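You operate a simulated robot arm through the tools that you are given. There is no shell and no other tool. Be economical: measure what you need, move in short steps, check, and stop when the job is done.

You are at the controls of a simulated robot arm. One attempt, no reset.

Task
Put things in order on the green mat. At the end: the green glass from the green mat stands where the blue strap stood; the green block stands where the green glass stood; the blue strap stands on top of the white yoghurt pot; the teal screw tin stands on top of the white stone block; whatever was shut is shut again. Leave all else as you found it, and nothing knocked over.

Only the result counts: the job must be done as asked and must still hold three seconds after the hand-in. Knocking over, shifting, dropping, spilling or breaking anything else fails it.

Robot
A 7-joint arm with a two-finger parallel gripper, fixed in place. Base frame: the origin is at the foot of the arm, x ahead of it, y to its left, z up; the work surface is at about z = 0. Units: m, degrees, N and s.
With the tool pointing down near the work surface it reaches from about 0.22 to 0.58 m from the base axis. Its first joint turns from -66.0 to 66.0 degrees. Payload 2.5 kg.
Tool frame: the origin (TCP) lies between the finger pads and is the grasp point; the fingertips stand 0.023 m ahead of it; z points along the fingers, y is the line along which they close. Largest opening 0.094 m; finger width 0.038, thickness 0.01; the body of the gripper, 0.054 by 0.096 m, starts 0.039 m behind the TCP.
Orientation is told as [roll, pitch, yaw] about the base's x, y, z axes, in that order, counted from this pose: with the fingers straight down and closing along the base's y, the tool's x points along the base's -x, its y along +y and its z along -z.

Tools
- The arm moves only by the tool send_rows. Its argument "deltas" is a list of rows, each a list of 7 numbers: the shift along the base's x, y, z in m, then the turn, a rotation vector about the base's x, y, z in degrees, then the gripper command, from -1 (fully open) to 1 (shut), values between in proportion. In form: [[dx, dy, dz, ax, ay, az, fingers], ...]. A call has 1 to 8 rows; each row shifts and turns the commanded pose from where the row before left it. Each row takes 0.2 s and may step no farther than 0.05 m and 8.6 degrees from the row before; otherwise, or with a gripper value out of range, the whole call is refused. Where a pose cannot be reached the arm comes as near as it can. A force on the tool above 40 N (or 10 N above the force at the start of the call, whichever is more), or a blocked arm, ends the call early, and 0.2 s more pass. Each finger travels about 0.108 m/s and halts on what it meets, pressing with about 41 N; the grip force reading is that of the motor and also rises with nothing between the fingers. The clock runs only during rows and for 0.2 s after the last one: add rows that do not move to give the fingers time. The reply holds the time, the measured pose of the TCP, the force on the tool along the base axes, the opening and the grip force, in the units named above and with some noise, and new pictures: "show" is both (left out), scene, wrist or none.
- Cameras (640 x 400 px; columns grow to the right, rows downward): "scene" is fixed at [0.1248, -0.4066, 0.5549]; the picture's right is [0.80, -0.60, 0.00], its down [-0.28, -0.38, -0.88] and it looks along [0.53, 0.71, -0.47] (base axes); focal length 278 px, centre (320, 200). "wrist" rides on the gripper at [0.086, 0.016, -0.074] in the tool frame; the picture's right is [-0.18, 0.98, 0.00], its down [-0.58, -0.11, -0.81] and it looks along [-0.79, -0.15, 0.59] (tool axes); focal length 243 px, centre (320, 200). There is no depth. A picture from a camera that has moved, and an enlarged one, comes with that camera's place and axes in the base frame and with its lens.
- zoom(camera, box): a new picture of the part [left, top, right, bottom] of that camera's present view, enlarged. It takes no simulated time.
- sign_off(): hands the job in; it is judged then, once.

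Go step by step. Nothing tells you positions but the pictures and the camera data: compare them with the known pose of the tool, close in by small moves and look again before you grip or let go. The budget is 120 turns and 170 pictures, counting those below and the enlarged ones. Unless the task says otherwise, let go and move clear before handing in, and close with one line.

The tools are called after "Call:" as name(argument=value, ...) on one line, values as JSON. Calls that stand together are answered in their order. send_rows: Moves the arm, as the interface text tells. Its arguments: {"type":"object","properties":{"deltas":{"type":"array","items":{"type":"array","items":{"type":"number"}}},"show":{"type":"string","enum":["both","scene","wrist","none"]}},"required":["deltas"]} The other tools are called the same way: zoom (camera, box) takes an enlarged picture of a part of a camera's view; sign_off () hands the job in.

At the start:

```text
time_s: 0.0
eef_pos: [0.4379, -0.0217, 0.3739]
tcp_rot: [0.0, 0.1, 0.0]
ft_force: [0.5, 0.0, 0.6]
gripper_width: 0.094
finger_force: 0.1
```

scene: 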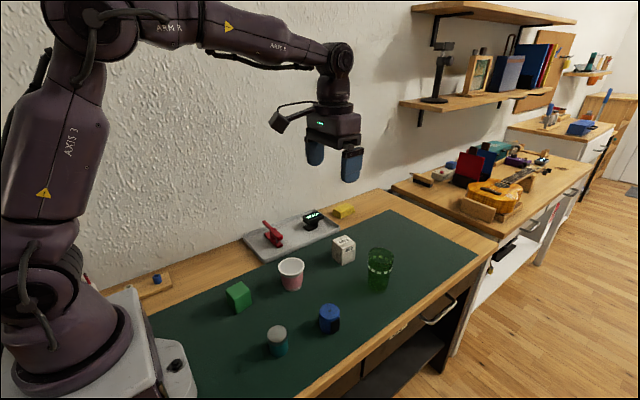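
wrist: 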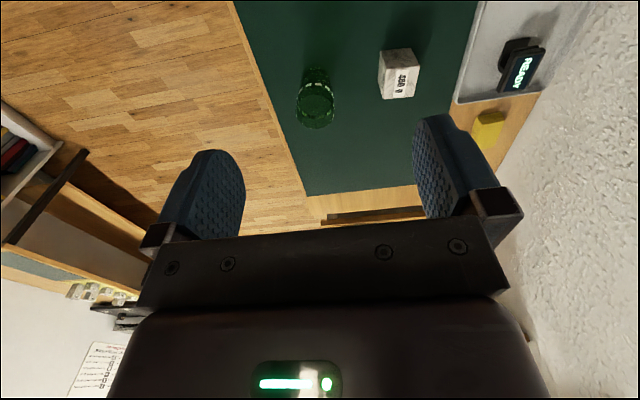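

I see a green block, white/pink pot, white stone block, green glass, blue strap roll and teal tin on the mat. I'll zoom to measure them.

Call:
zoom(camera="scene", box=[200, 220, 420, 360])

Call:
zoom(camera="scene", box=[120, 180, 360, 320])

```text
2.86 times, centred on (310, 290) of scene
camera zoom: at [0.1248, -0.4066, 0.5549], right [0.8, -0.6, 0.0], down [-0.28, -0.38, -0.88], along [0.53, 0.71, -0.47], focal length 794 px, centre (349, -57)
```

zoom: 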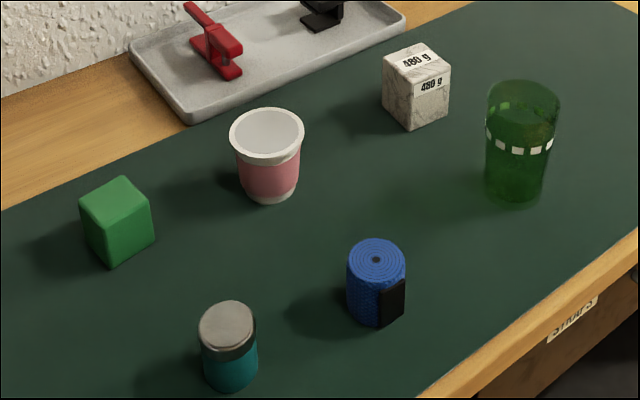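

```text
2.67 times, centred on (240, 250) of scene
camera zoom: at [0.1248, -0.4066, 0.5549], right [0.8, -0.6, 0.0], down [-0.28, -0.38, -0.88], along [0.53, 0.71, -0.47], focal length 741 px, centre (533, 67)
```

zoom: 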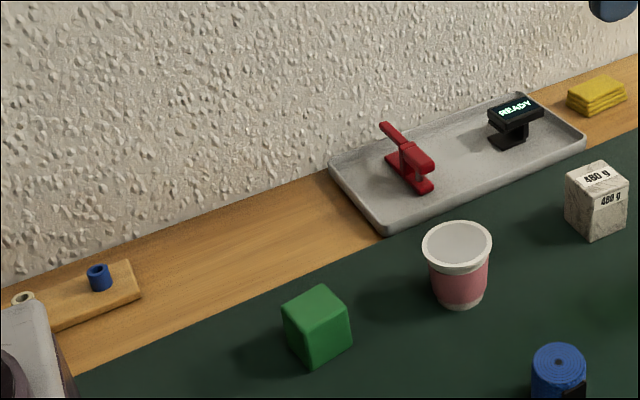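

Rough positions are computed for all. Next I check the details: pot top (open or lidded), stone block, glass contents.

Call:
zoom(camera="scene", box=[265, 225, 345, 300])

Call:
zoom(camera="scene", box=[325, 225, 405, 300])

Call:
zoom(camera="scene", box=[255, 290, 345, 365])

Call:
zoom(camera="scene", box=[340, 250, 500, 400])

```text
5.33 times, centred on (305, 262) of scene
camera zoom: at [0.1248, -0.4066, 0.5549], right [0.8, -0.6, 0.0], down [-0.28, -0.38, -0.88], along [0.53, 0.71, -0.47], focal length 1481 px, centre (400, -133)
```

zoom: 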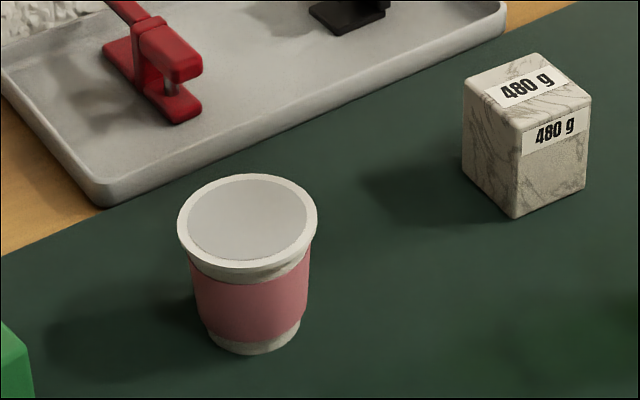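

```text
5.33 times, centred on (365, 262) of scene
camera zoom: at [0.1248, -0.4066, 0.5549], right [0.8, -0.6, 0.0], down [-0.28, -0.38, -0.88], along [0.53, 0.71, -0.47], focal length 1481 px, centre (80, -133)
```

zoom: 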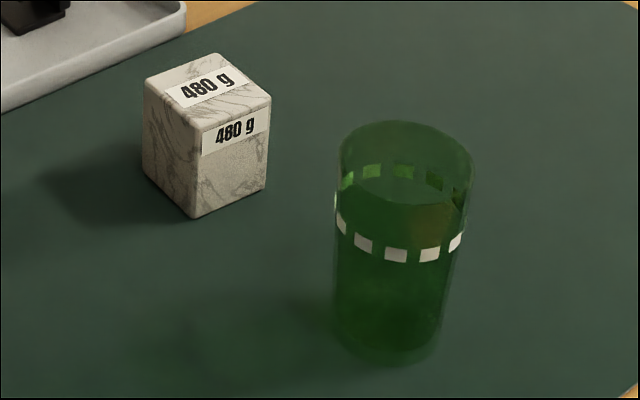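

```text
5.33 times, centred on (300, 328) of scene
camera zoom: at [0.1248, -0.4066, 0.5549], right [0.8, -0.6, 0.0], down [-0.28, -0.38, -0.88], along [0.53, 0.71, -0.47], focal length 1481 px, centre (427, -480)
```

zoom: 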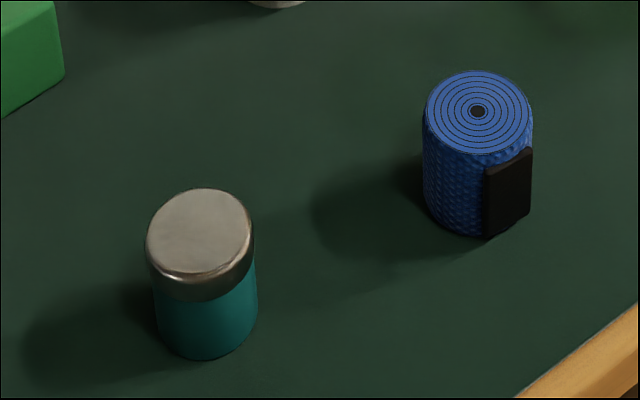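

```text
2.67 times, centred on (420, 325) of scene
camera zoom: at [0.1248, -0.4066, 0.5549], right [0.8, -0.6, 0.0], down [-0.28, -0.38, -0.88], along [0.53, 0.71, -0.47], focal length 741 px, centre (53, -133)
```

zoom: 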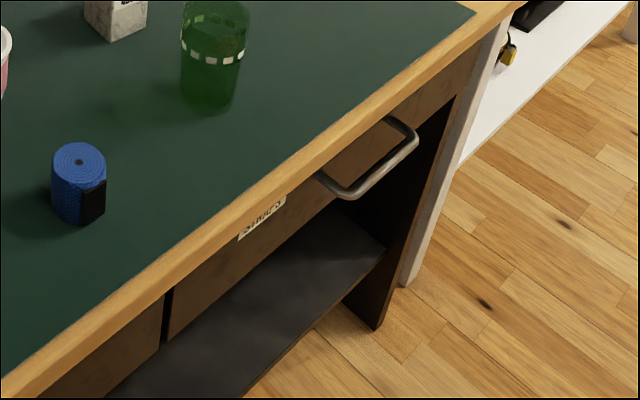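

The pot is lidded and the glass seems to hold liquid, so it must move level and gently. First the tin: move above it at about (0.276, -0.060).

Call:
send_rows(deltas=[[-0.027, -0.0064, -0.036, 0, 0, 0, -1], [-0.027, -0.0064, -0.036, 0, 0, 0, -1], [-0.027, -0.0064, -0.036, 0, 0, 0, -1], [-0.027, -0.0064, -0.036, 0, 0, 0, -1], [-0.027, -0.0064, -0.036, 0, 0, 0, -1], [-0.027, -0.0064, -0.036, 0, 0, 0, -1], [0, 0, 0, 0, 0, 0, -1]])

```text
time_s: 1.6
eef_pos: [0.2755, -0.0587, 0.1567]
tcp_rot: [-0.1, 0.0, 0.0]
ft_force: [-1.1, 0.1, 0.4]
gripper_width: 0.0943
finger_force: 0.0
camera wrist: at [0.1896, -0.0439, 0.2316], right [0.18, 0.98, 0.0], down [0.58, -0.11, 0.81], along [0.79, -0.15, -0.59], focal length 243 px, centre (320, 200)
```

scene: 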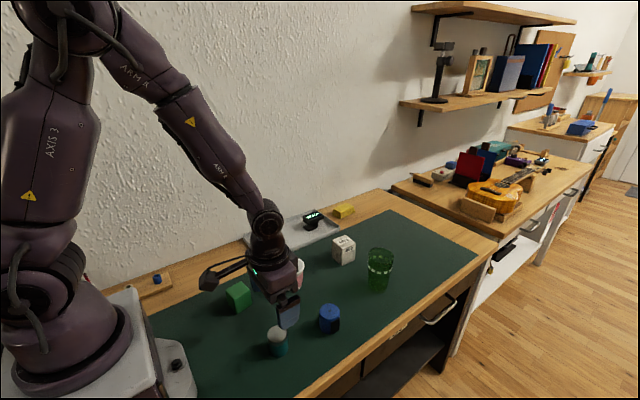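
wrist: 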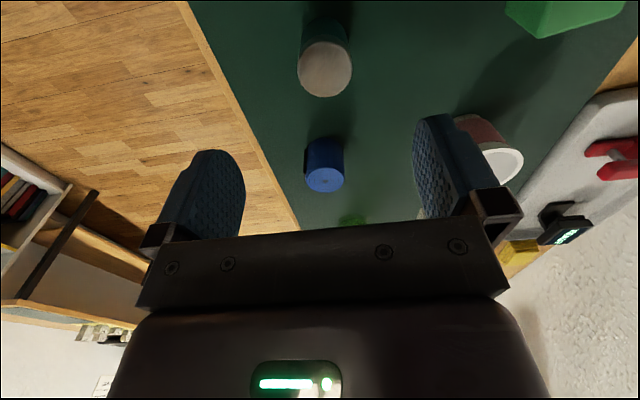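

The tin checks out at about (0.274, -0.058). Descending onto it.

Call:
send_rows(deltas=[[-0.001, 0.0, -0.04, 0, 0, 0, -1], [0, 0, -0.035, 0, 0, 0, -1], [0, 0, -0.03, 0, 0, 0, -1], [0, 0, -0.02, 0, 0, 0, -1], [0, 0, 0, 0, 0, 0, -1]])

```text
time_s: 2.8
eef_pos: [0.2751, -0.0612, 0.0315]
tcp_rot: [0.0, 0.0, 0.0]
ft_force: [0.1, 0.0, 0.3]
gripper_width: 0.0939
finger_force: 0.1
camera wrist: at [0.189, -0.0454, 0.107], right [0.18, 0.98, 0.0], down [0.58, -0.11, 0.81], along [0.79, -0.15, -0.59], focal length 243 px, centre (320, 200)
```

scene: 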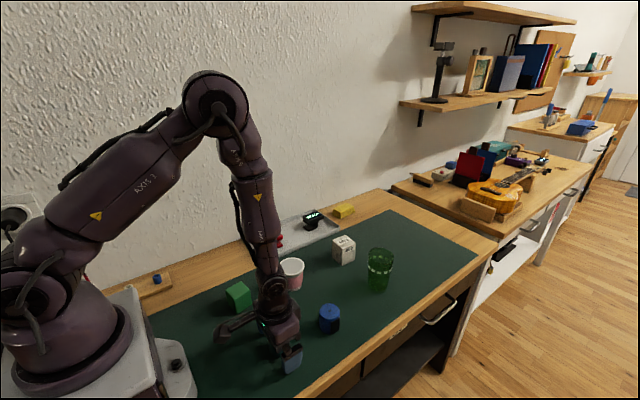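
wrist: 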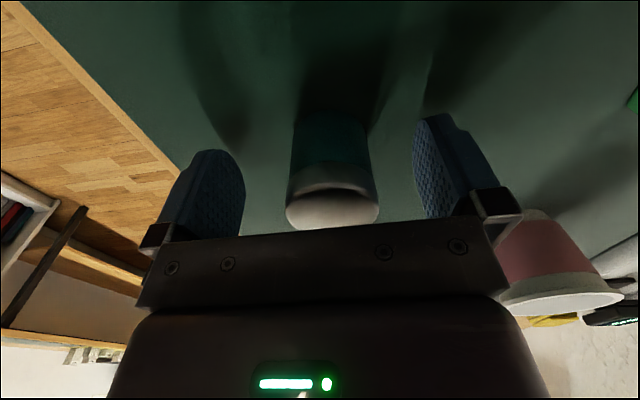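

The tin sits centred between the fingers; closing.

Call:
send_rows(deltas=[[0, 0, 0, 0, 0, 0, 1], [0, 0, 0, 0, 0, 0, 1], [0, 0, 0, 0, 0, 0, 1], [0, 0, 0.02, 0, 0, 0, 1], [0, 0, 0.03, 0, 0, 0, 1], [0, 0, 0.04, 0, 0, 0, 1], [0, 0, 0.03, 0, 0, 0, 1]])

```text
time_s: 4.4
eef_pos: [0.2746, -0.0602, 0.1517]
tcp_rot: [0.0, 0.2, 0.0]
ft_force: [0.2, -0.1, -1.1]
gripper_width: 0.0388
finger_force: 41.2
camera wrist: at [0.1891, -0.0448, 0.2273], right [0.18, 0.98, 0.0], down [0.58, -0.11, 0.81], along [0.79, -0.15, -0.59], focal length 243 px, centre (320, 200)
```

scene: 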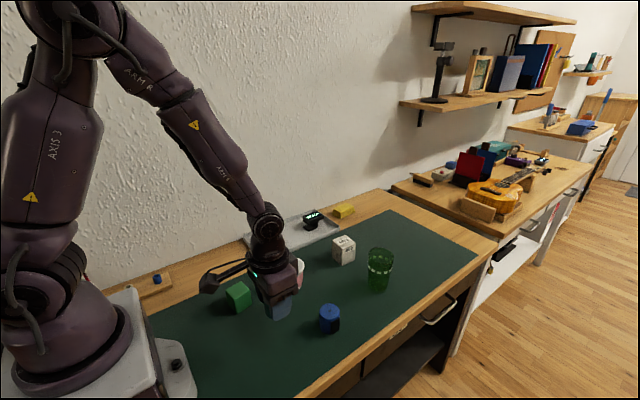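
wrist: 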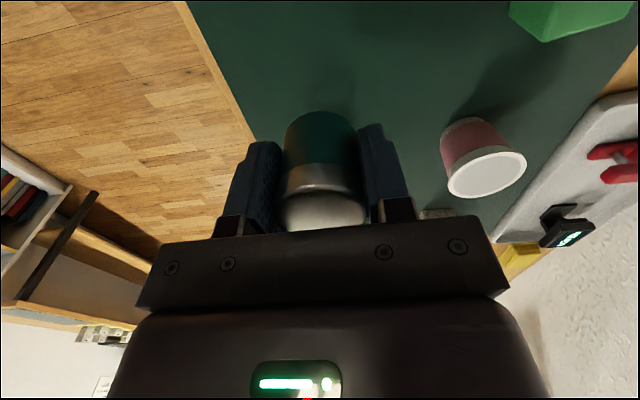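

Tin held. Carrying it towards the stone block, stopping short to look.

Call:
send_rows(deltas=[[0.04, 0.02, 0.008, 0, 0, 0, 1], [0.044, 0.02, 0, 0, 0, 0, 1], [0.044, 0.02, 0, 0, 0, 0, 1], [0.044, 0.02, 0, 0, 0, 0, 1], [0.04, 0.02, 0, 0, 0, 0, 1], [0.03, 0.02, 0, 0, 0, 0, 1], [0, 0, 0, 0, 0, 0, 1]])

```text
time_s: 6.0
eef_pos: [0.5166, 0.0597, 0.1598]
tcp_rot: [0.0, 0.1, 0.0]
ft_force: [-0.5, -0.5, -0.8]
gripper_width: 0.0388
finger_force: 41.0
camera wrist: at [0.4305, 0.0743, 0.2352], right [0.18, 0.98, 0.0], down [0.58, -0.11, 0.81], along [0.79, -0.15, -0.59], focal length 243 px, centre (320, 200)
```

scene: 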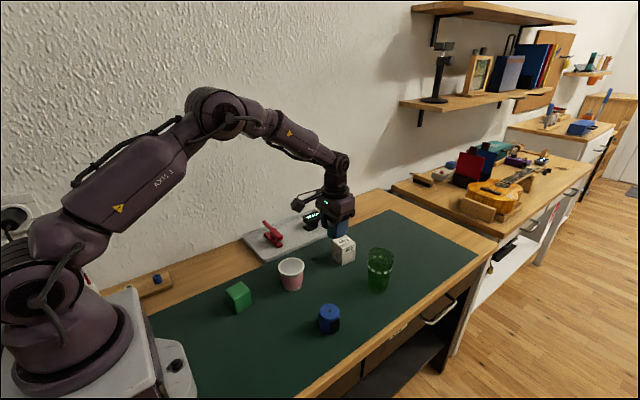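
wrist: 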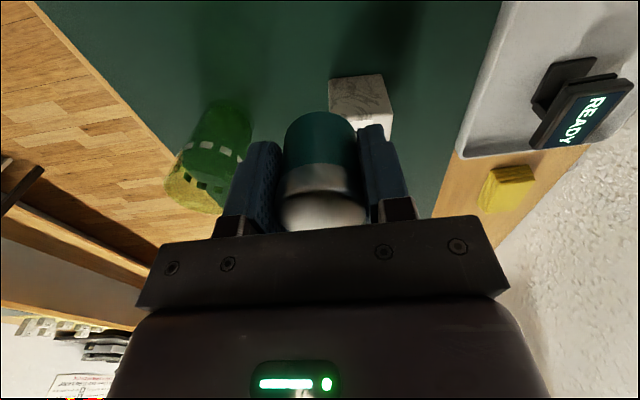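

The stone block is confirmed with its centre near (0.580, 0.085). Moving above it.

Call:
send_rows(deltas=[[0.022, 0.0085, 0, 0, 0, 0, 1], [0.022, 0.0085, 0, 0, 0, 0, 1], [0.018, 0.0085, 0, 0, 0, 0, 1], [0, 0, -0.02, 0, 0, 0, 1], [0, 0, 0, 0, 0, 0, 1]])

```text
time_s: 7.2
eef_pos: [0.5786, 0.0849, 0.1403]
tcp_rot: [0.1, -0.1, -0.1]
ft_force: [0.2, 0.5, -0.3]
gripper_width: 0.0387
finger_force: 41.0
camera wrist: at [0.4926, 0.1004, 0.215], right [0.18, 0.98, 0.0], down [0.58, -0.11, 0.81], along [0.79, -0.15, -0.59], focal length 243 px, centre (320, 200)
```

scene: 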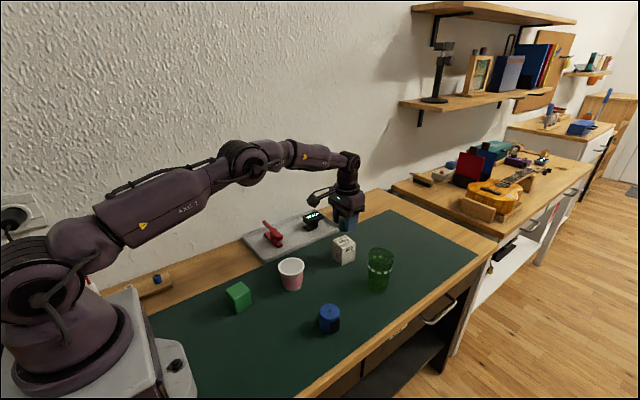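
wrist: 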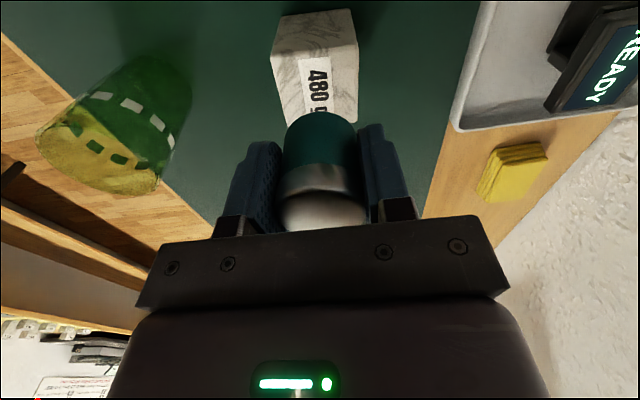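

Reachable and aligned. Descending in steps and watching the force.

Call:
send_rows(deltas=[[0.001, 0, -0.02, 0, 0, 0, 1], [0, 0, -0.015, 0, 0, 0, 1], [0, 0, 0, 0, 0, 0, 1]])

Call:
zoom(camera="scene", box=[310, 190, 390, 270])

```text
time_s: 8.0
eef_pos: [0.5808, 0.0847, 0.1047]
tcp_rot: [0.0, 0.0, 0.0]
ft_force: [0.4, -0.4, -1.0]
gripper_width: 0.0387
finger_force: 41.5
camera wrist: at [0.4938, 0.1001, 0.1804], right [0.18, 0.98, 0.0], down [0.58, -0.11, 0.81], along [0.79, -0.15, -0.59], focal length 243 px, centre (320, 200)
```

scene: 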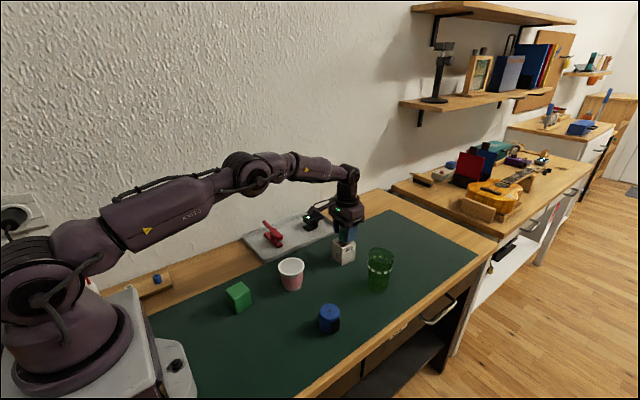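
wrist: 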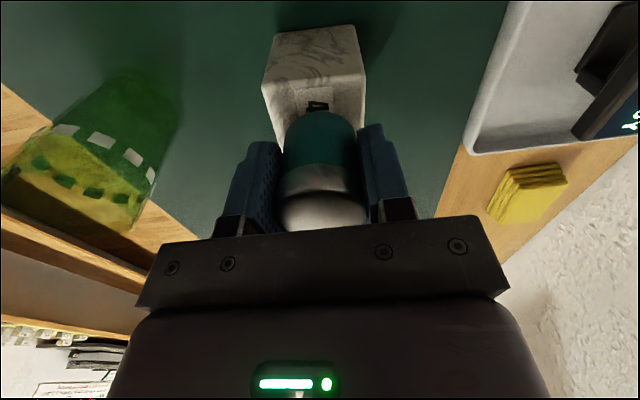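

```text
5.00 times, centred on (350, 230) of scene
camera zoom: at [0.1248, -0.4066, 0.5549], right [0.8, -0.6, 0.0], down [-0.28, -0.38, -0.88], along [0.53, 0.71, -0.47], focal length 1389 px, centre (170, 50)
```

zoom: 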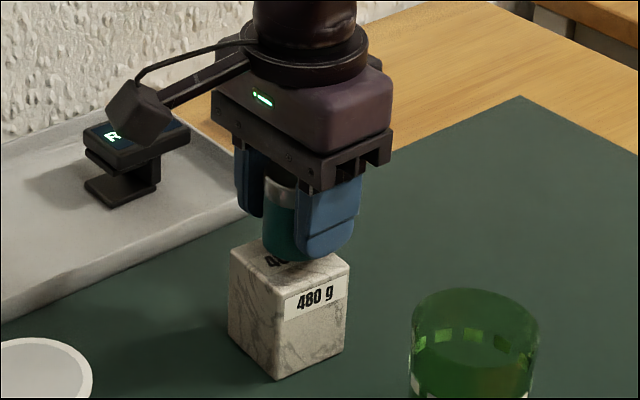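

Well centred. Lowering gently until contact.

Call:
send_rows(deltas=[[0, 0, -0.004, 0, 0, 0, 1], [0, 0, -0.003, 0, 0, 0, 1], [0, 0, -0.002, 0, 0, 0, 1], [0, 0, 0, 0, 0, 0, 1]], show="none")

Call:
zoom(camera="scene", box=[320, 210, 370, 270])

```text
time_s: 9.0
eef_pos: [0.5805, 0.0857, 0.0985]
tcp_rot: [0.1, -0.1, 0.1]
ft_force: [-6.4, -0.3, 14.1]
gripper_width: 0.0391
finger_force: 41.1
```

```text
6.67 times, centred on (345, 240) of scene
camera zoom: at [0.1247, -0.4066, 0.5549], right [0.8, -0.6, 0.0], down [-0.28, -0.38, -0.88], along [0.53, 0.71, -0.47], focal length 1851 px, centre (153, -67)
```

zoom: 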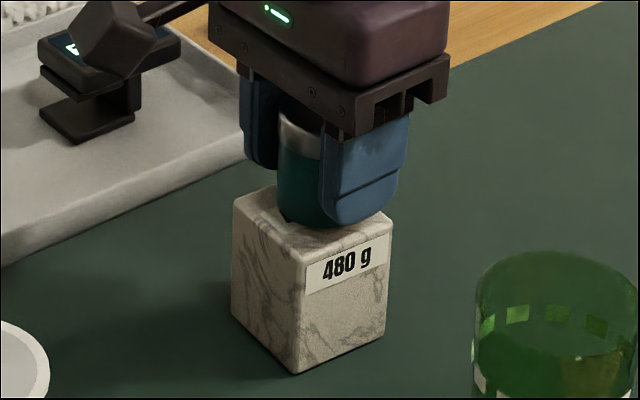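

Contact made (14 N). Easing up a touch, then opening the fingers and rising.

Call:
send_rows(deltas=[[0, 0, 0.0025, 0, 0, 0, 1], [0, 0, 0, 0, 0, 0, 0.5], [0, 0, 0, 0, 0, 0, 0], [0, 0, 0, 0, 0, 0, -0.5], [0, 0, 0, 0, 0, 0, -0.5]])

Call:
zoom(camera="scene", box=[320, 210, 370, 270])

```text
time_s: 10.2
eef_pos: [0.5798, 0.0855, 0.0992]
tcp_rot: [0.0, -0.1, 0.0]
ft_force: [-0.4, -0.4, 0.5]
gripper_width: 0.0706
finger_force: 0.0
camera wrist: at [0.4939, 0.1003, 0.174], right [0.18, 0.98, 0.0], down [0.58, -0.11, 0.81], along [0.79, -0.15, -0.59], focal length 243 px, centre (320, 200)
```

scene: 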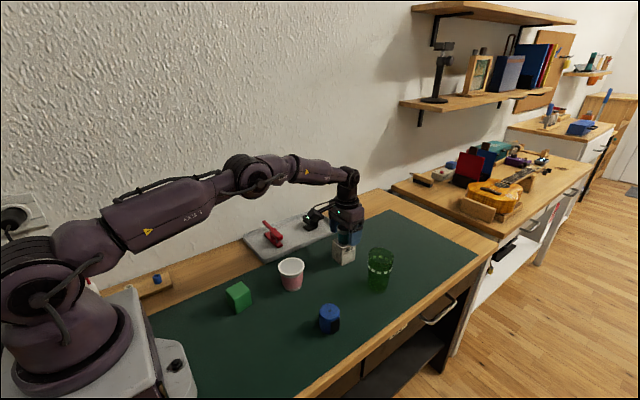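
wrist: 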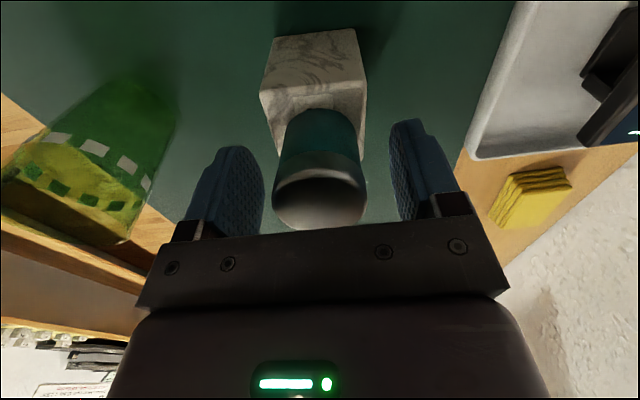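

```text
6.67 times, centred on (345, 240) of scene
camera zoom: at [0.1248, -0.4066, 0.5549], right [0.8, -0.6, 0.0], down [-0.28, -0.38, -0.88], along [0.53, 0.71, -0.47], focal length 1851 px, centre (153, -67)
```

zoom: 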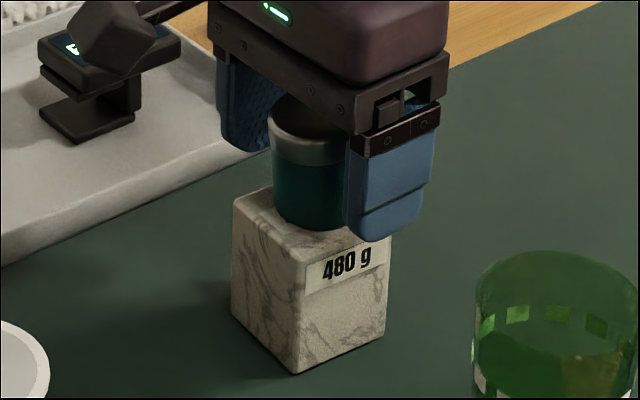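

The tin stands on the stone. Rising clear and going to the strap at about (0.396, -0.079).

Call:
send_rows(deltas=[[0, 0, 0.03, 0, 0, 0, -0.5], [0, 0, 0.045, 0, 0, 0, -0.6], [0, 0, 0.03, 0, 0, 0, -1], [-0.036, -0.033, 0, 0, 0, 0, -1], [-0.036, -0.033, 0, 0, 0, 0, -1], [-0.036, -0.033, 0, 0, 0, 0, -1], [-0.036, -0.033, -0.005, 0, 0, 0, -1], [-0.036, -0.033, -0.005, 0, 0, 0, -1]])

```text
time_s: 12.0
eef_pos: [0.3994, -0.0818, 0.1951]
tcp_rot: [0.1, -0.2, -0.1]
ft_force: [0.0, -0.1, -0.2]
gripper_width: 0.094
finger_force: 0.1
camera wrist: at [0.3134, -0.0652, 0.2701], right [0.18, 0.98, 0.0], down [0.58, -0.11, 0.81], along [0.79, -0.15, -0.59], focal length 243 px, centre (320, 200)
```

scene: 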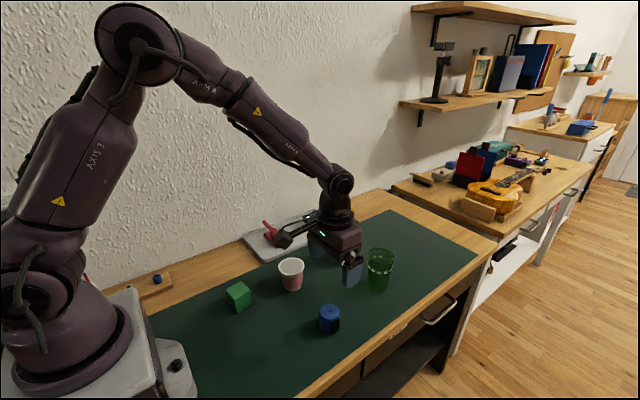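
wrist: 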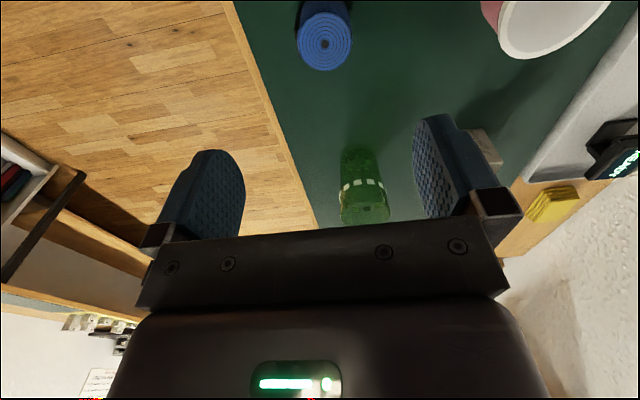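

The strap is at about (0.395, -0.078), its fastener facing -y. Descending.

Call:
send_rows(deltas=[[-0.0044, 0.0038, -0.04, 0, 0, 0, -1], [0, 0, -0.04, 0, 0, 0, -1], [0, 0, -0.04, 0, 0, 0, -1], [0, 0, -0.025, 0, 0, 0, -1], [0, 0, -0.015, 0, 0, 0, -1], [0, 0, 0, 0, 0, 0, -1]])

Call:
zoom(camera="scene", box=[280, 270, 380, 350])

```text
time_s: 13.4
eef_pos: [0.3953, -0.0756, 0.0333]
tcp_rot: [0.0, 0.0, 0.0]
ft_force: [0.5, 0.0, -0.6]
gripper_width: 0.0942
finger_force: 0.0
camera wrist: at [0.3098, -0.0608, 0.1084], right [0.18, 0.98, 0.0], down [0.58, -0.11, 0.81], along [0.79, -0.15, -0.59], focal length 243 px, centre (320, 200)
```

scene: 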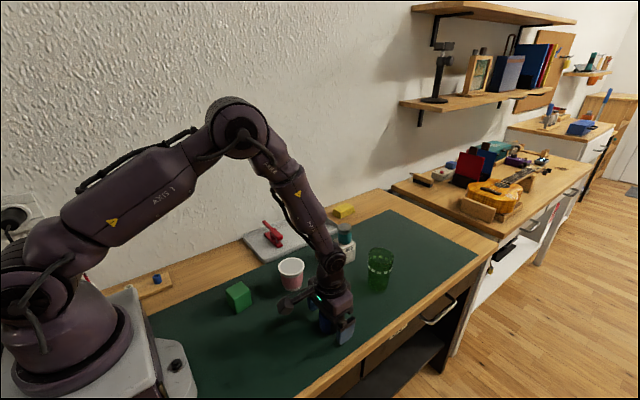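
wrist: 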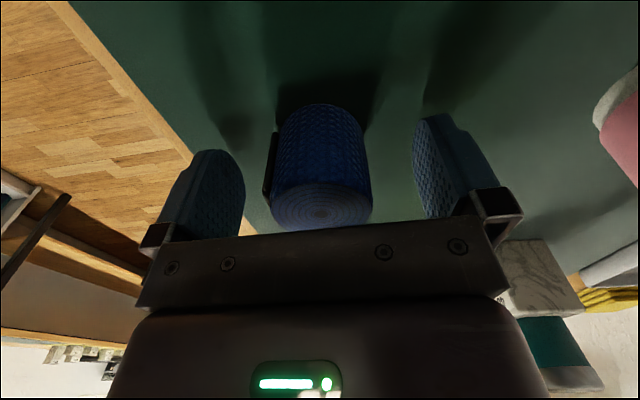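

```text
5.00 times, centred on (330, 310) of scene
camera zoom: at [0.1248, -0.4066, 0.5549], right [0.8, -0.6, 0.0], down [-0.28, -0.38, -0.88], along [0.53, 0.71, -0.47], focal length 1389 px, centre (270, -350)
```

zoom: 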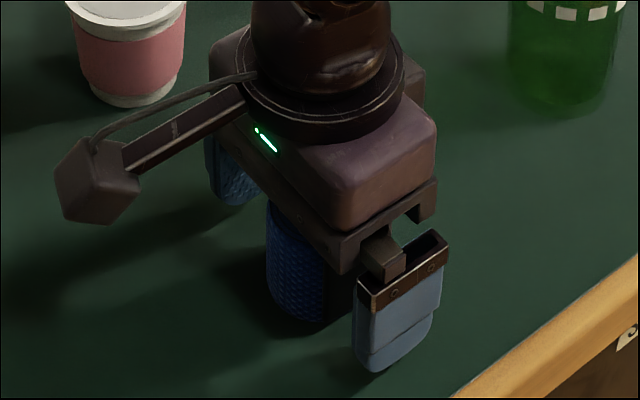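

Well aligned. Closing and lifting.

Call:
send_rows(deltas=[[0, 0, 0, 0, 0, 0, 1], [0, 0, 0, 0, 0, 0, 1], [0, 0, 0, 0, 0, 0, 1], [0, 0, 0.02, 0, 0, 0, 1], [0, 0, 0.04, 0, 0, 0, 1], [0, 0, 0.04, 0, 0, 0, 1], [0, 0, 0.04, 0, 0, 0, 1], [0, 0, 0, 0, 0, 0, 1]])

```text
time_s: 15.2
eef_pos: [0.3953, -0.0751, 0.1758]
tcp_rot: [0.0, 0.0, 0.0]
ft_force: [-0.5, 0.0, -1.5]
gripper_width: 0.0445
finger_force: 40.5
camera wrist: at [0.309, -0.0607, 0.2499], right [0.18, 0.98, 0.0], down [0.58, -0.11, 0.81], along [0.79, -0.15, -0.59], focal length 243 px, centre (320, 200)
```

scene: 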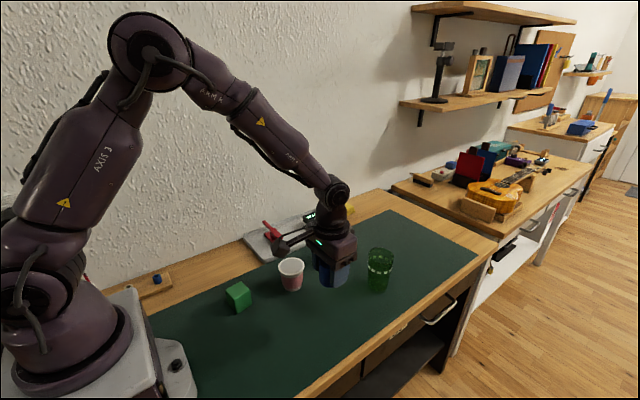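
wrist: 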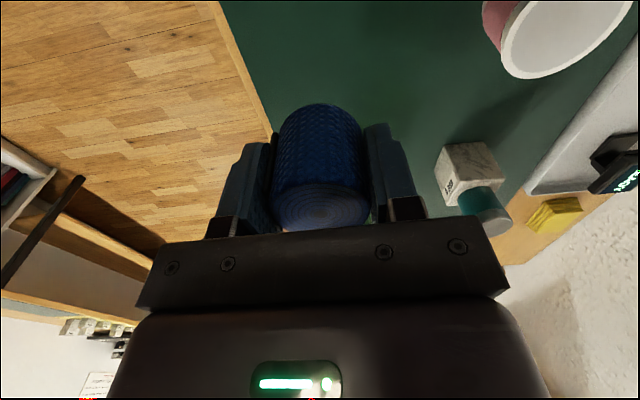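

Strap held. Moving over the pot at about (0.395, 0.079).

Call:
send_rows(deltas=[[0, 0.038, 0, 0, 0, 0, 1], [0, 0.038, 0, 0, 0, 0, 1], [0, 0.038, 0, 0, 0, 0, 1], [0, 0.038, -0.01, 0, 0, 0, 1], [0, 0, 0, 0, 0, 0, 1]])

Call:
zoom(camera="scene", box=[250, 210, 350, 300])

```text
time_s: 16.4
eef_pos: [0.3972, 0.0766, 0.1632]
tcp_rot: [-0.1, 0.0, 0.0]
ft_force: [0.1, 0.1, -0.4]
gripper_width: 0.0446
finger_force: 40.4
camera wrist: at [0.3106, 0.0918, 0.2385], right [0.18, 0.98, 0.0], down [0.58, -0.11, 0.81], along [0.79, -0.15, -0.59], focal length 243 px, centre (320, 200)
```

scene: 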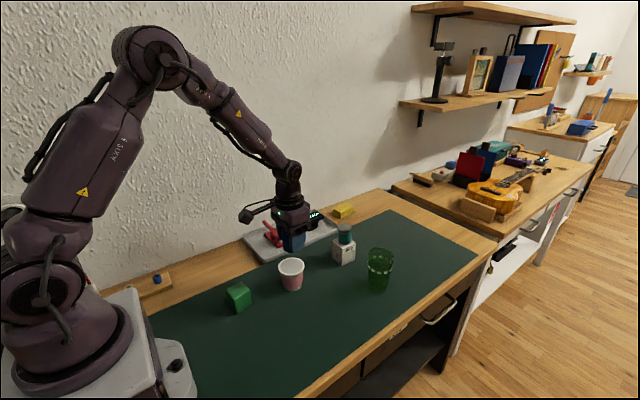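
wrist: 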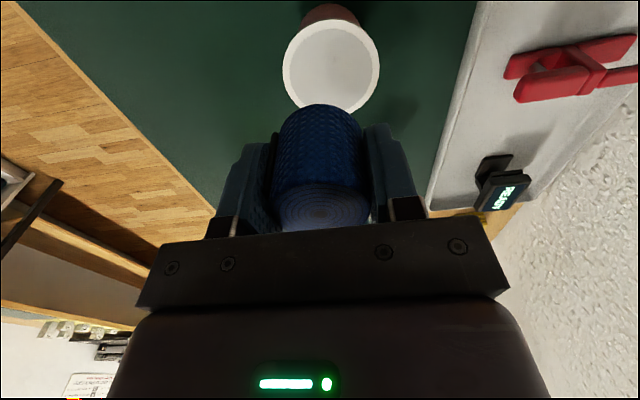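

```text
4.44 times, centred on (300, 255) of scene
camera zoom: at [0.1248, -0.4066, 0.5549], right [0.8, -0.6, 0.0], down [-0.28, -0.38, -0.88], along [0.53, 0.71, -0.47], focal length 1234 px, centre (409, -44)
```

zoom: 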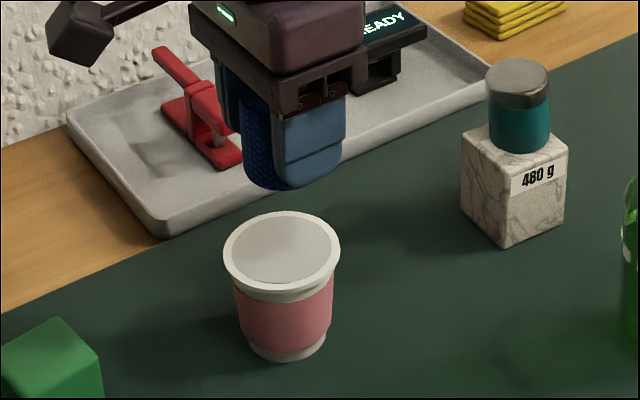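

The pot is centred near (0.394, 0.079). Lowering to just above it.

Call:
send_rows(deltas=[[-0.002, 0.002, -0.025, 0, 0, 0, 1], [0, 0, -0.02, 0, 0, 0, 1], [0, 0, -0.008, 0, 0, 0, 1], [0, 0, 0, 0, 0, 0, 1]])

Call:
zoom(camera="scene", box=[260, 220, 330, 300])

```text
time_s: 17.4
eef_pos: [0.3937, 0.0783, 0.1102]
tcp_rot: [0.1, 0.1, 0.0]
ft_force: [-0.4, 0.1, -1.3]
gripper_width: 0.0443
finger_force: 40.3
camera wrist: at [0.3081, 0.0933, 0.1859], right [0.18, 0.98, 0.0], down [0.58, -0.11, 0.81], along [0.79, -0.15, -0.59], focal length 243 px, centre (320, 200)
```

scene: 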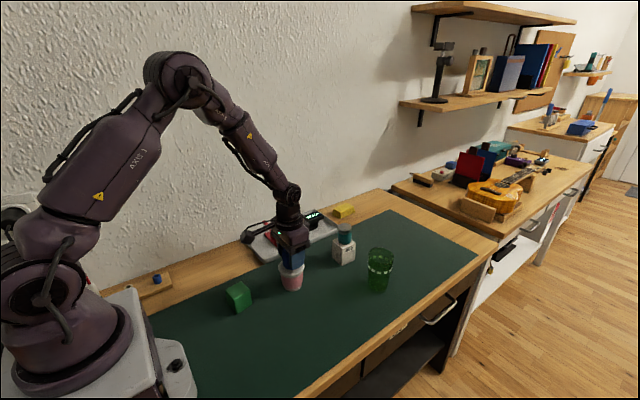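
wrist: 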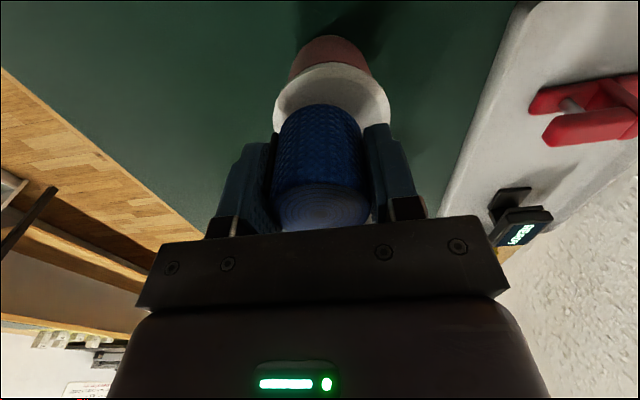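

```text
5.00 times, centred on (295, 260) of scene
camera zoom: at [0.1248, -0.4066, 0.5549], right [0.8, -0.6, 0.0], down [-0.28, -0.38, -0.88], along [0.53, 0.71, -0.47], focal length 1389 px, centre (445, -100)
```

zoom: 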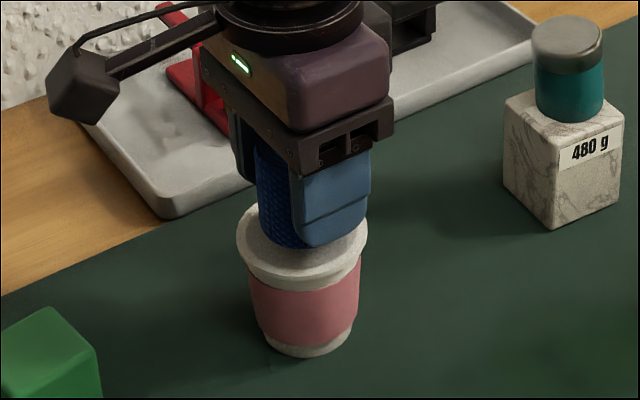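

The wrist view suggests the pot is a few mm more to +y. Shifting slightly and rechecking.

Call:
send_rows(deltas=[[0.001, 0.003, -0.002, 0, 0, 0, 1], [0, 0, 0, 0, 0, 0, 1]], show="none")

Call:
zoom(camera="scene", box=[270, 240, 315, 295])

Call:
zoom(camera="wrist", box=[240, 20, 420, 240])

```text
time_s: 18.0
eef_pos: [0.3957, 0.0812, 0.1078]
tcp_rot: [0.0, 0.0, 0.1]
ft_force: [-0.3, 0.1, -0.9]
gripper_width: 0.0444
finger_force: 40.9
```

```text
7.27 times, centred on (292, 268) of scene
camera zoom: at [0.1248, -0.4066, 0.5549], right [0.8, -0.6, 0.0], down [-0.28, -0.38, -0.88], along [0.53, 0.71, -0.47], focal length 2020 px, centre (520, -291)
```

zoom: 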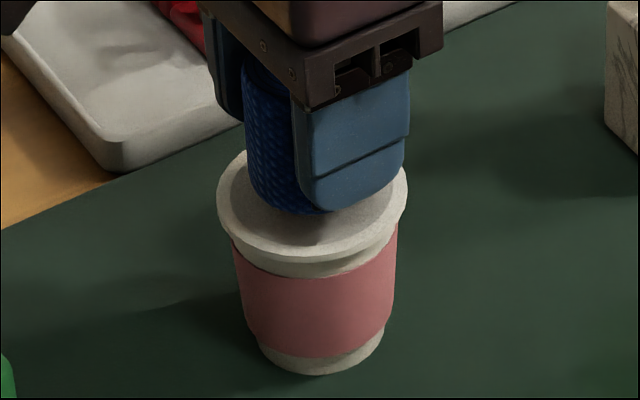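

```text
1.82 times, centred on (330, 130) of wrist
camera zoom: at [0.3092, 0.0963, 0.1841], right [0.18, 0.98, 0.0], down [0.58, -0.11, 0.81], along [0.79, -0.15, -0.59], focal length 441 px, centre (302, 327)
```

zoom: 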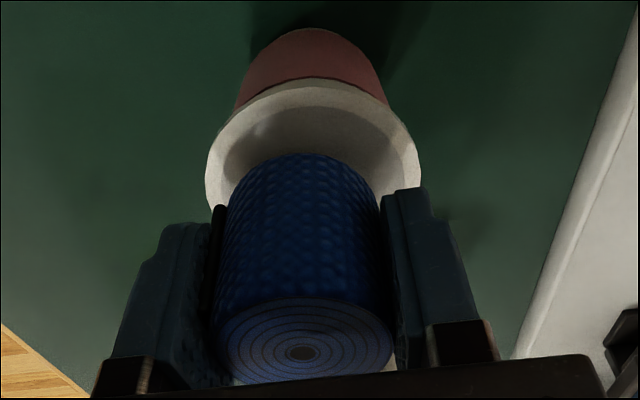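

Within a couple of mm now. Lowering to contact.

Call:
send_rows(deltas=[[-0.001, 0.001, -0.003, 0, 0, 0, 1], [0, 0, -0.002, 0, 0, 0, 1], [0, 0, -0.0015, 0, 0, 0, 1], [0, 0, 0, 0, 0, 0, 1]], show="none")

Call:
zoom(camera="scene", box=[270, 240, 315, 295])

```text
time_s: 19.0
eef_pos: [0.394, 0.0818, 0.1023]
tcp_rot: [0.1, 0.1, 0.0]
ft_force: [0.2, 0.5, -1.2]
gripper_width: 0.0447
finger_force: 40.9
```

```text
7.27 times, centred on (292, 268) of scene
camera zoom: at [0.1248, -0.4066, 0.5549], right [0.8, -0.6, 0.0], down [-0.28, -0.38, -0.88], along [0.53, 0.71, -0.47], focal length 2020 px, centre (520, -291)
```

zoom: 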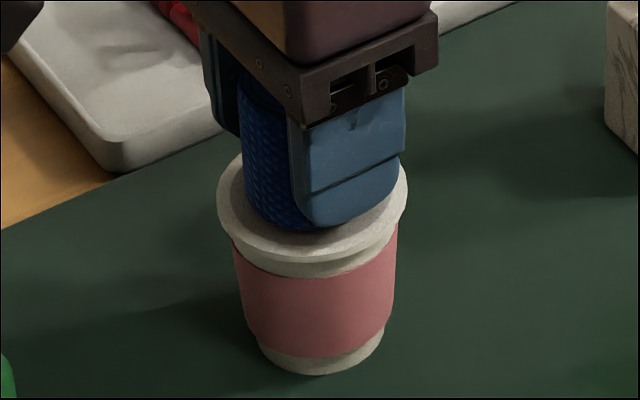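

No contact yet; continuing in 1.5 mm steps.

Call:
send_rows(deltas=[[0, 0, -0.0015, 0, 0, 0, 1], [0, 0, -0.0015, 0, 0, 0, 1], [0, 0, 0, 0, 0, 0, 1]], show="none")

```text
time_s: 19.8
eef_pos: [0.3936, 0.0812, 0.0992]
tcp_rot: [0.0, 0.0, 0.0]
ft_force: [0.2, 0.4, -1.7]
gripper_width: 0.0445
finger_force: 41.8
```

Call:
send_rows(deltas=[[0, 0, -0.0015, 0, 0, 0, 1], [0, 0, 0, 0, 0, 0, 1]], show="none")

Call:
zoom(camera="scene", box=[270, 240, 315, 295])

```text
time_s: 20.4
eef_pos: [0.3945, 0.0829, 0.0989]
tcp_rot: [0.0, -0.1, 0.0]
ft_force: [-1.5, 0.1, 13.4]
gripper_width: 0.0442
finger_force: 41.5
```

```text
7.27 times, centred on (292, 268) of scene
camera zoom: at [0.1247, -0.4066, 0.5549], right [0.8, -0.6, 0.0], down [-0.28, -0.38, -0.88], along [0.53, 0.71, -0.47], focal length 2020 px, centre (520, -291)
```

zoom: 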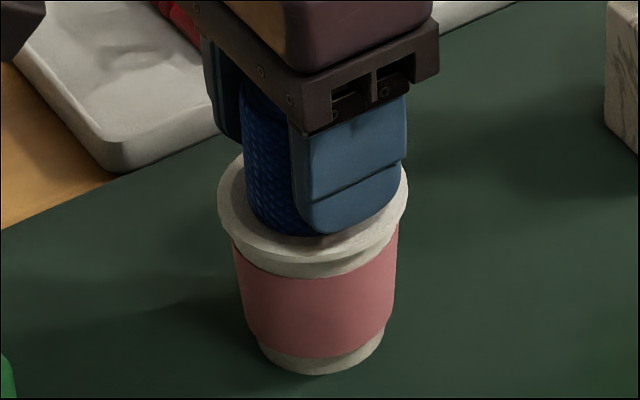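

Contact. Easing up 1.2 mm and releasing.

Call:
send_rows(deltas=[[0, 0, 0.0012, 0, 0, 0, 1], [0, 0, 0, 0, 0, 0, 0.4], [0, 0, 0, 0, 0, 0, 0], [0, 0, 0, 0, 0, 0, -0.6], [0, 0, 0, 0, 0, 0, -0.6], [0, 0, 0.02, 0, 0, 0, -0.7], [0, 0, 0.03, 0, 0, 0, -0.7], [0, 0, 0.04, 0, 0, 0, -0.7]])

Call:
zoom(camera="scene", box=[260, 230, 330, 300])

```text
time_s: 22.2
eef_pos: [0.394, 0.082, 0.1894]
tcp_rot: [-0.1, 0.1, -0.1]
ft_force: [-0.3, -0.7, -0.6]
gripper_width: 0.0802
finger_force: 0.0
camera wrist: at [0.3081, 0.0976, 0.2641], right [0.18, 0.98, 0.0], down [0.58, -0.11, 0.81], along [0.79, -0.15, -0.59], focal length 243 px, centre (320, 200)
```

scene: 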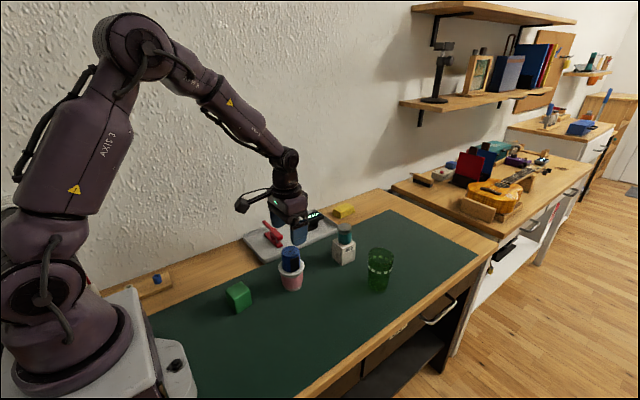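
wrist: 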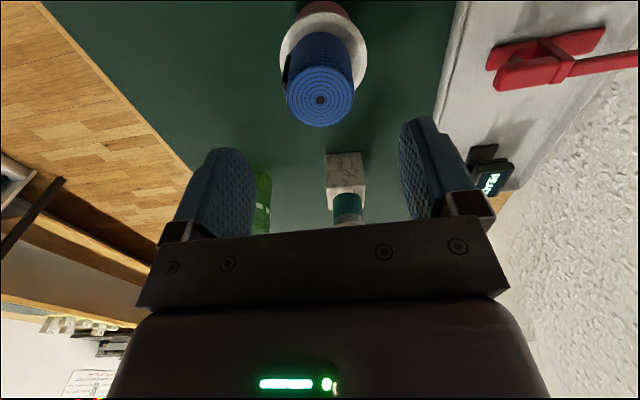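

```text
5.71 times, centred on (295, 265) of scene
camera zoom: at [0.1248, -0.4066, 0.5549], right [0.8, -0.6, 0.0], down [-0.28, -0.38, -0.88], along [0.53, 0.71, -0.47], focal length 1587 px, centre (463, -171)
```

zoom: 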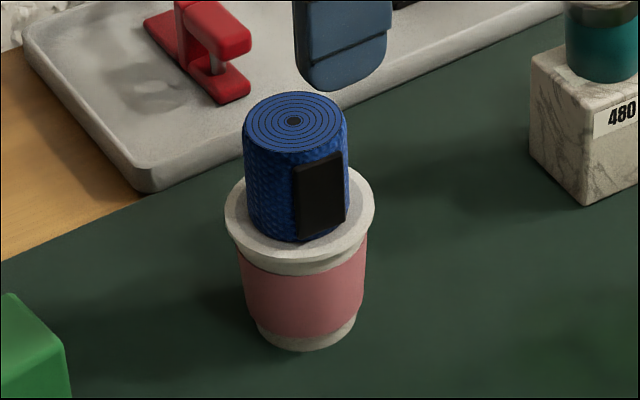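

Strap stands well on the pot. Moving towards the glass, keeping high, to look.

Call:
send_rows(deltas=[[0.012, -0.03, 0.03, 0, 0, 0, -1], [0.022, -0.035, 0, 0, 0, 0, -1], [0.024, -0.035, 0, 0, 0, 0, -1], [0.022, -0.035, 0, 0, 0, 0, -1], [0.02, -0.009, 0, 0, 0, 0, -1], [0, 0, 0, 0, 0, 0, -1]])

Call:
zoom(camera="scene", box=[345, 230, 415, 305])

```text
time_s: 23.6
eef_pos: [0.4947, -0.063, 0.2187]
tcp_rot: [0.0, 0.0, -0.1]
ft_force: [-0.6, 0.8, -1.1]
gripper_width: 0.0938
finger_force: 0.1
camera wrist: at [0.408, -0.0471, 0.2941], right [0.18, 0.98, 0.0], down [0.58, -0.11, 0.81], along [0.79, -0.15, -0.59], focal length 243 px, centre (320, 200)
```

scene: 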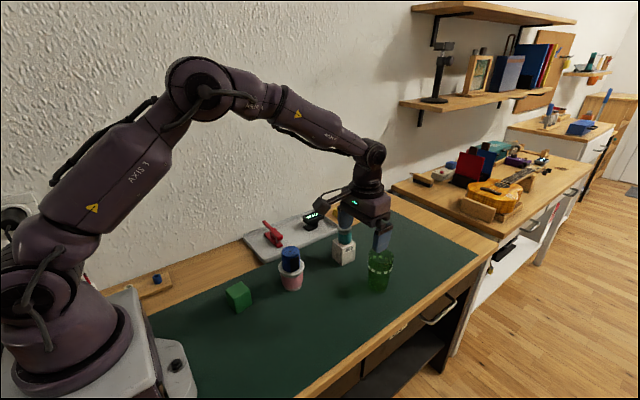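
wrist: 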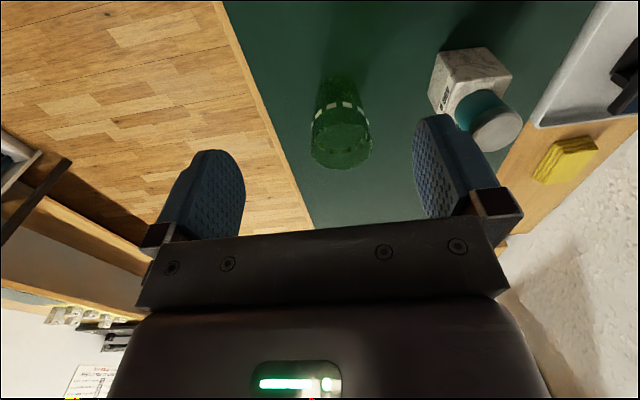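

```text
5.33 times, centred on (380, 268) of scene
camera zoom: at [0.1247, -0.4066, 0.5549], right [0.8, -0.6, 0.0], down [-0.28, -0.38, -0.88], along [0.53, 0.71, -0.47], focal length 1481 px, centre (0, -160)
```

zoom: 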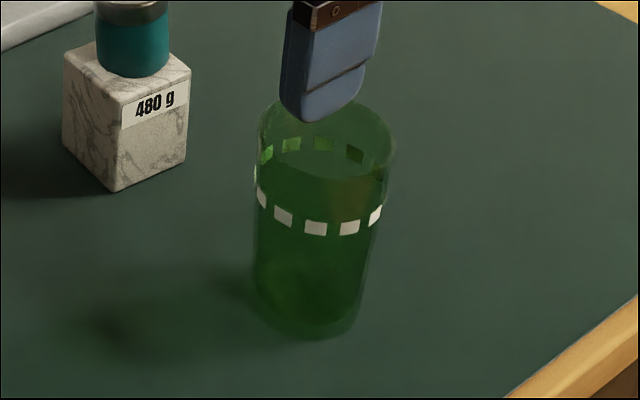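

The glass is at about (0.575, -0.060), rim at 0.109. Moving above it at a safe height.

Call:
send_rows(deltas=[[0.04, 0.002, -0.02, 0, 0, 0, -1], [0.04, 0.001, -0.02, 0, 0, 0, -1], [0, 0, -0.02, 0, 0, 0, -1], [0, 0, 0, 0, 0, 0, -1]])

Call:
zoom(camera="wrist", box=[220, 0, 440, 240])

Call:
zoom(camera="scene", box=[340, 210, 430, 305])

```text
time_s: 24.6
eef_pos: [0.5738, -0.0599, 0.1587]
tcp_rot: [-0.1, 0.0, -0.1]
ft_force: [0.2, 0.2, -0.8]
gripper_width: 0.0941
finger_force: 0.0
camera wrist: at [0.4879, -0.0448, 0.2337], right [0.18, 0.98, 0.0], down [0.58, -0.11, 0.81], along [0.79, -0.15, -0.59], focal length 243 px, centre (320, 200)
```

scene: 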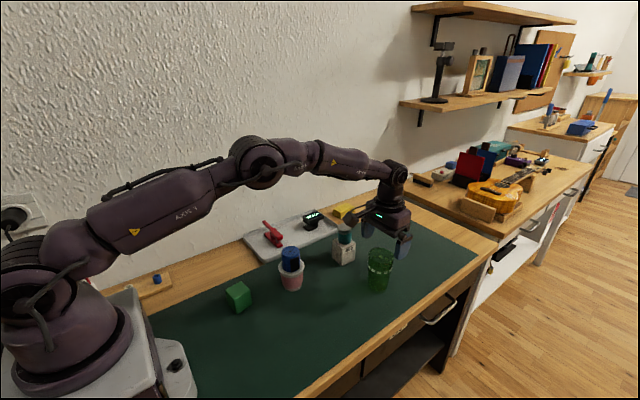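
wrist: 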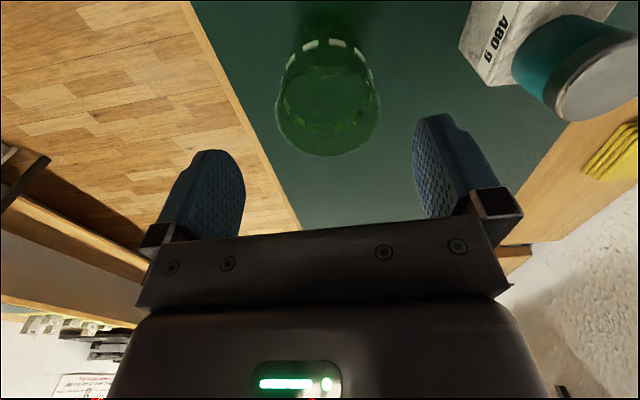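

```text
1.67 times, centred on (330, 120) of wrist
camera zoom: at [0.4879, -0.0448, 0.2337], right [0.18, 0.98, 0.0], down [0.58, -0.11, 0.81], along [0.79, -0.15, -0.59], focal length 404 px, centre (303, 333)
```

zoom: 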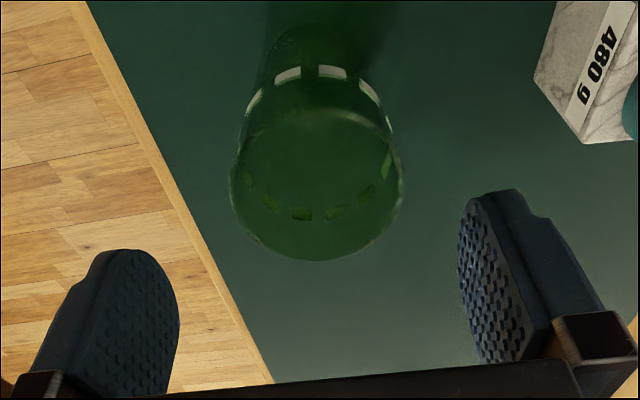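

```text
4.21 times, centred on (385, 258) of scene
camera zoom: at [0.1248, -0.4066, 0.5549], right [0.8, -0.6, 0.0], down [-0.28, -0.38, -0.88], along [0.53, 0.71, -0.47], focal length 1169 px, centre (46, -42)
```

zoom: 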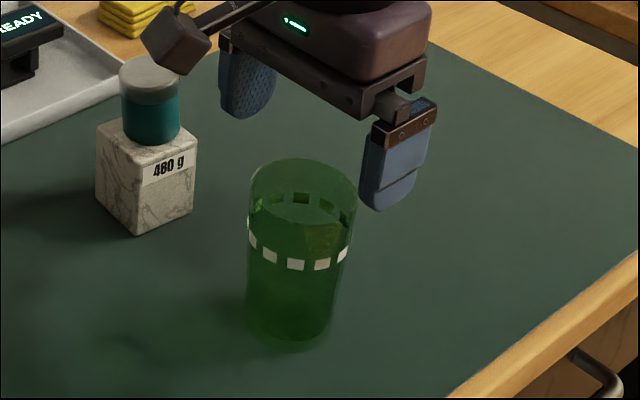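

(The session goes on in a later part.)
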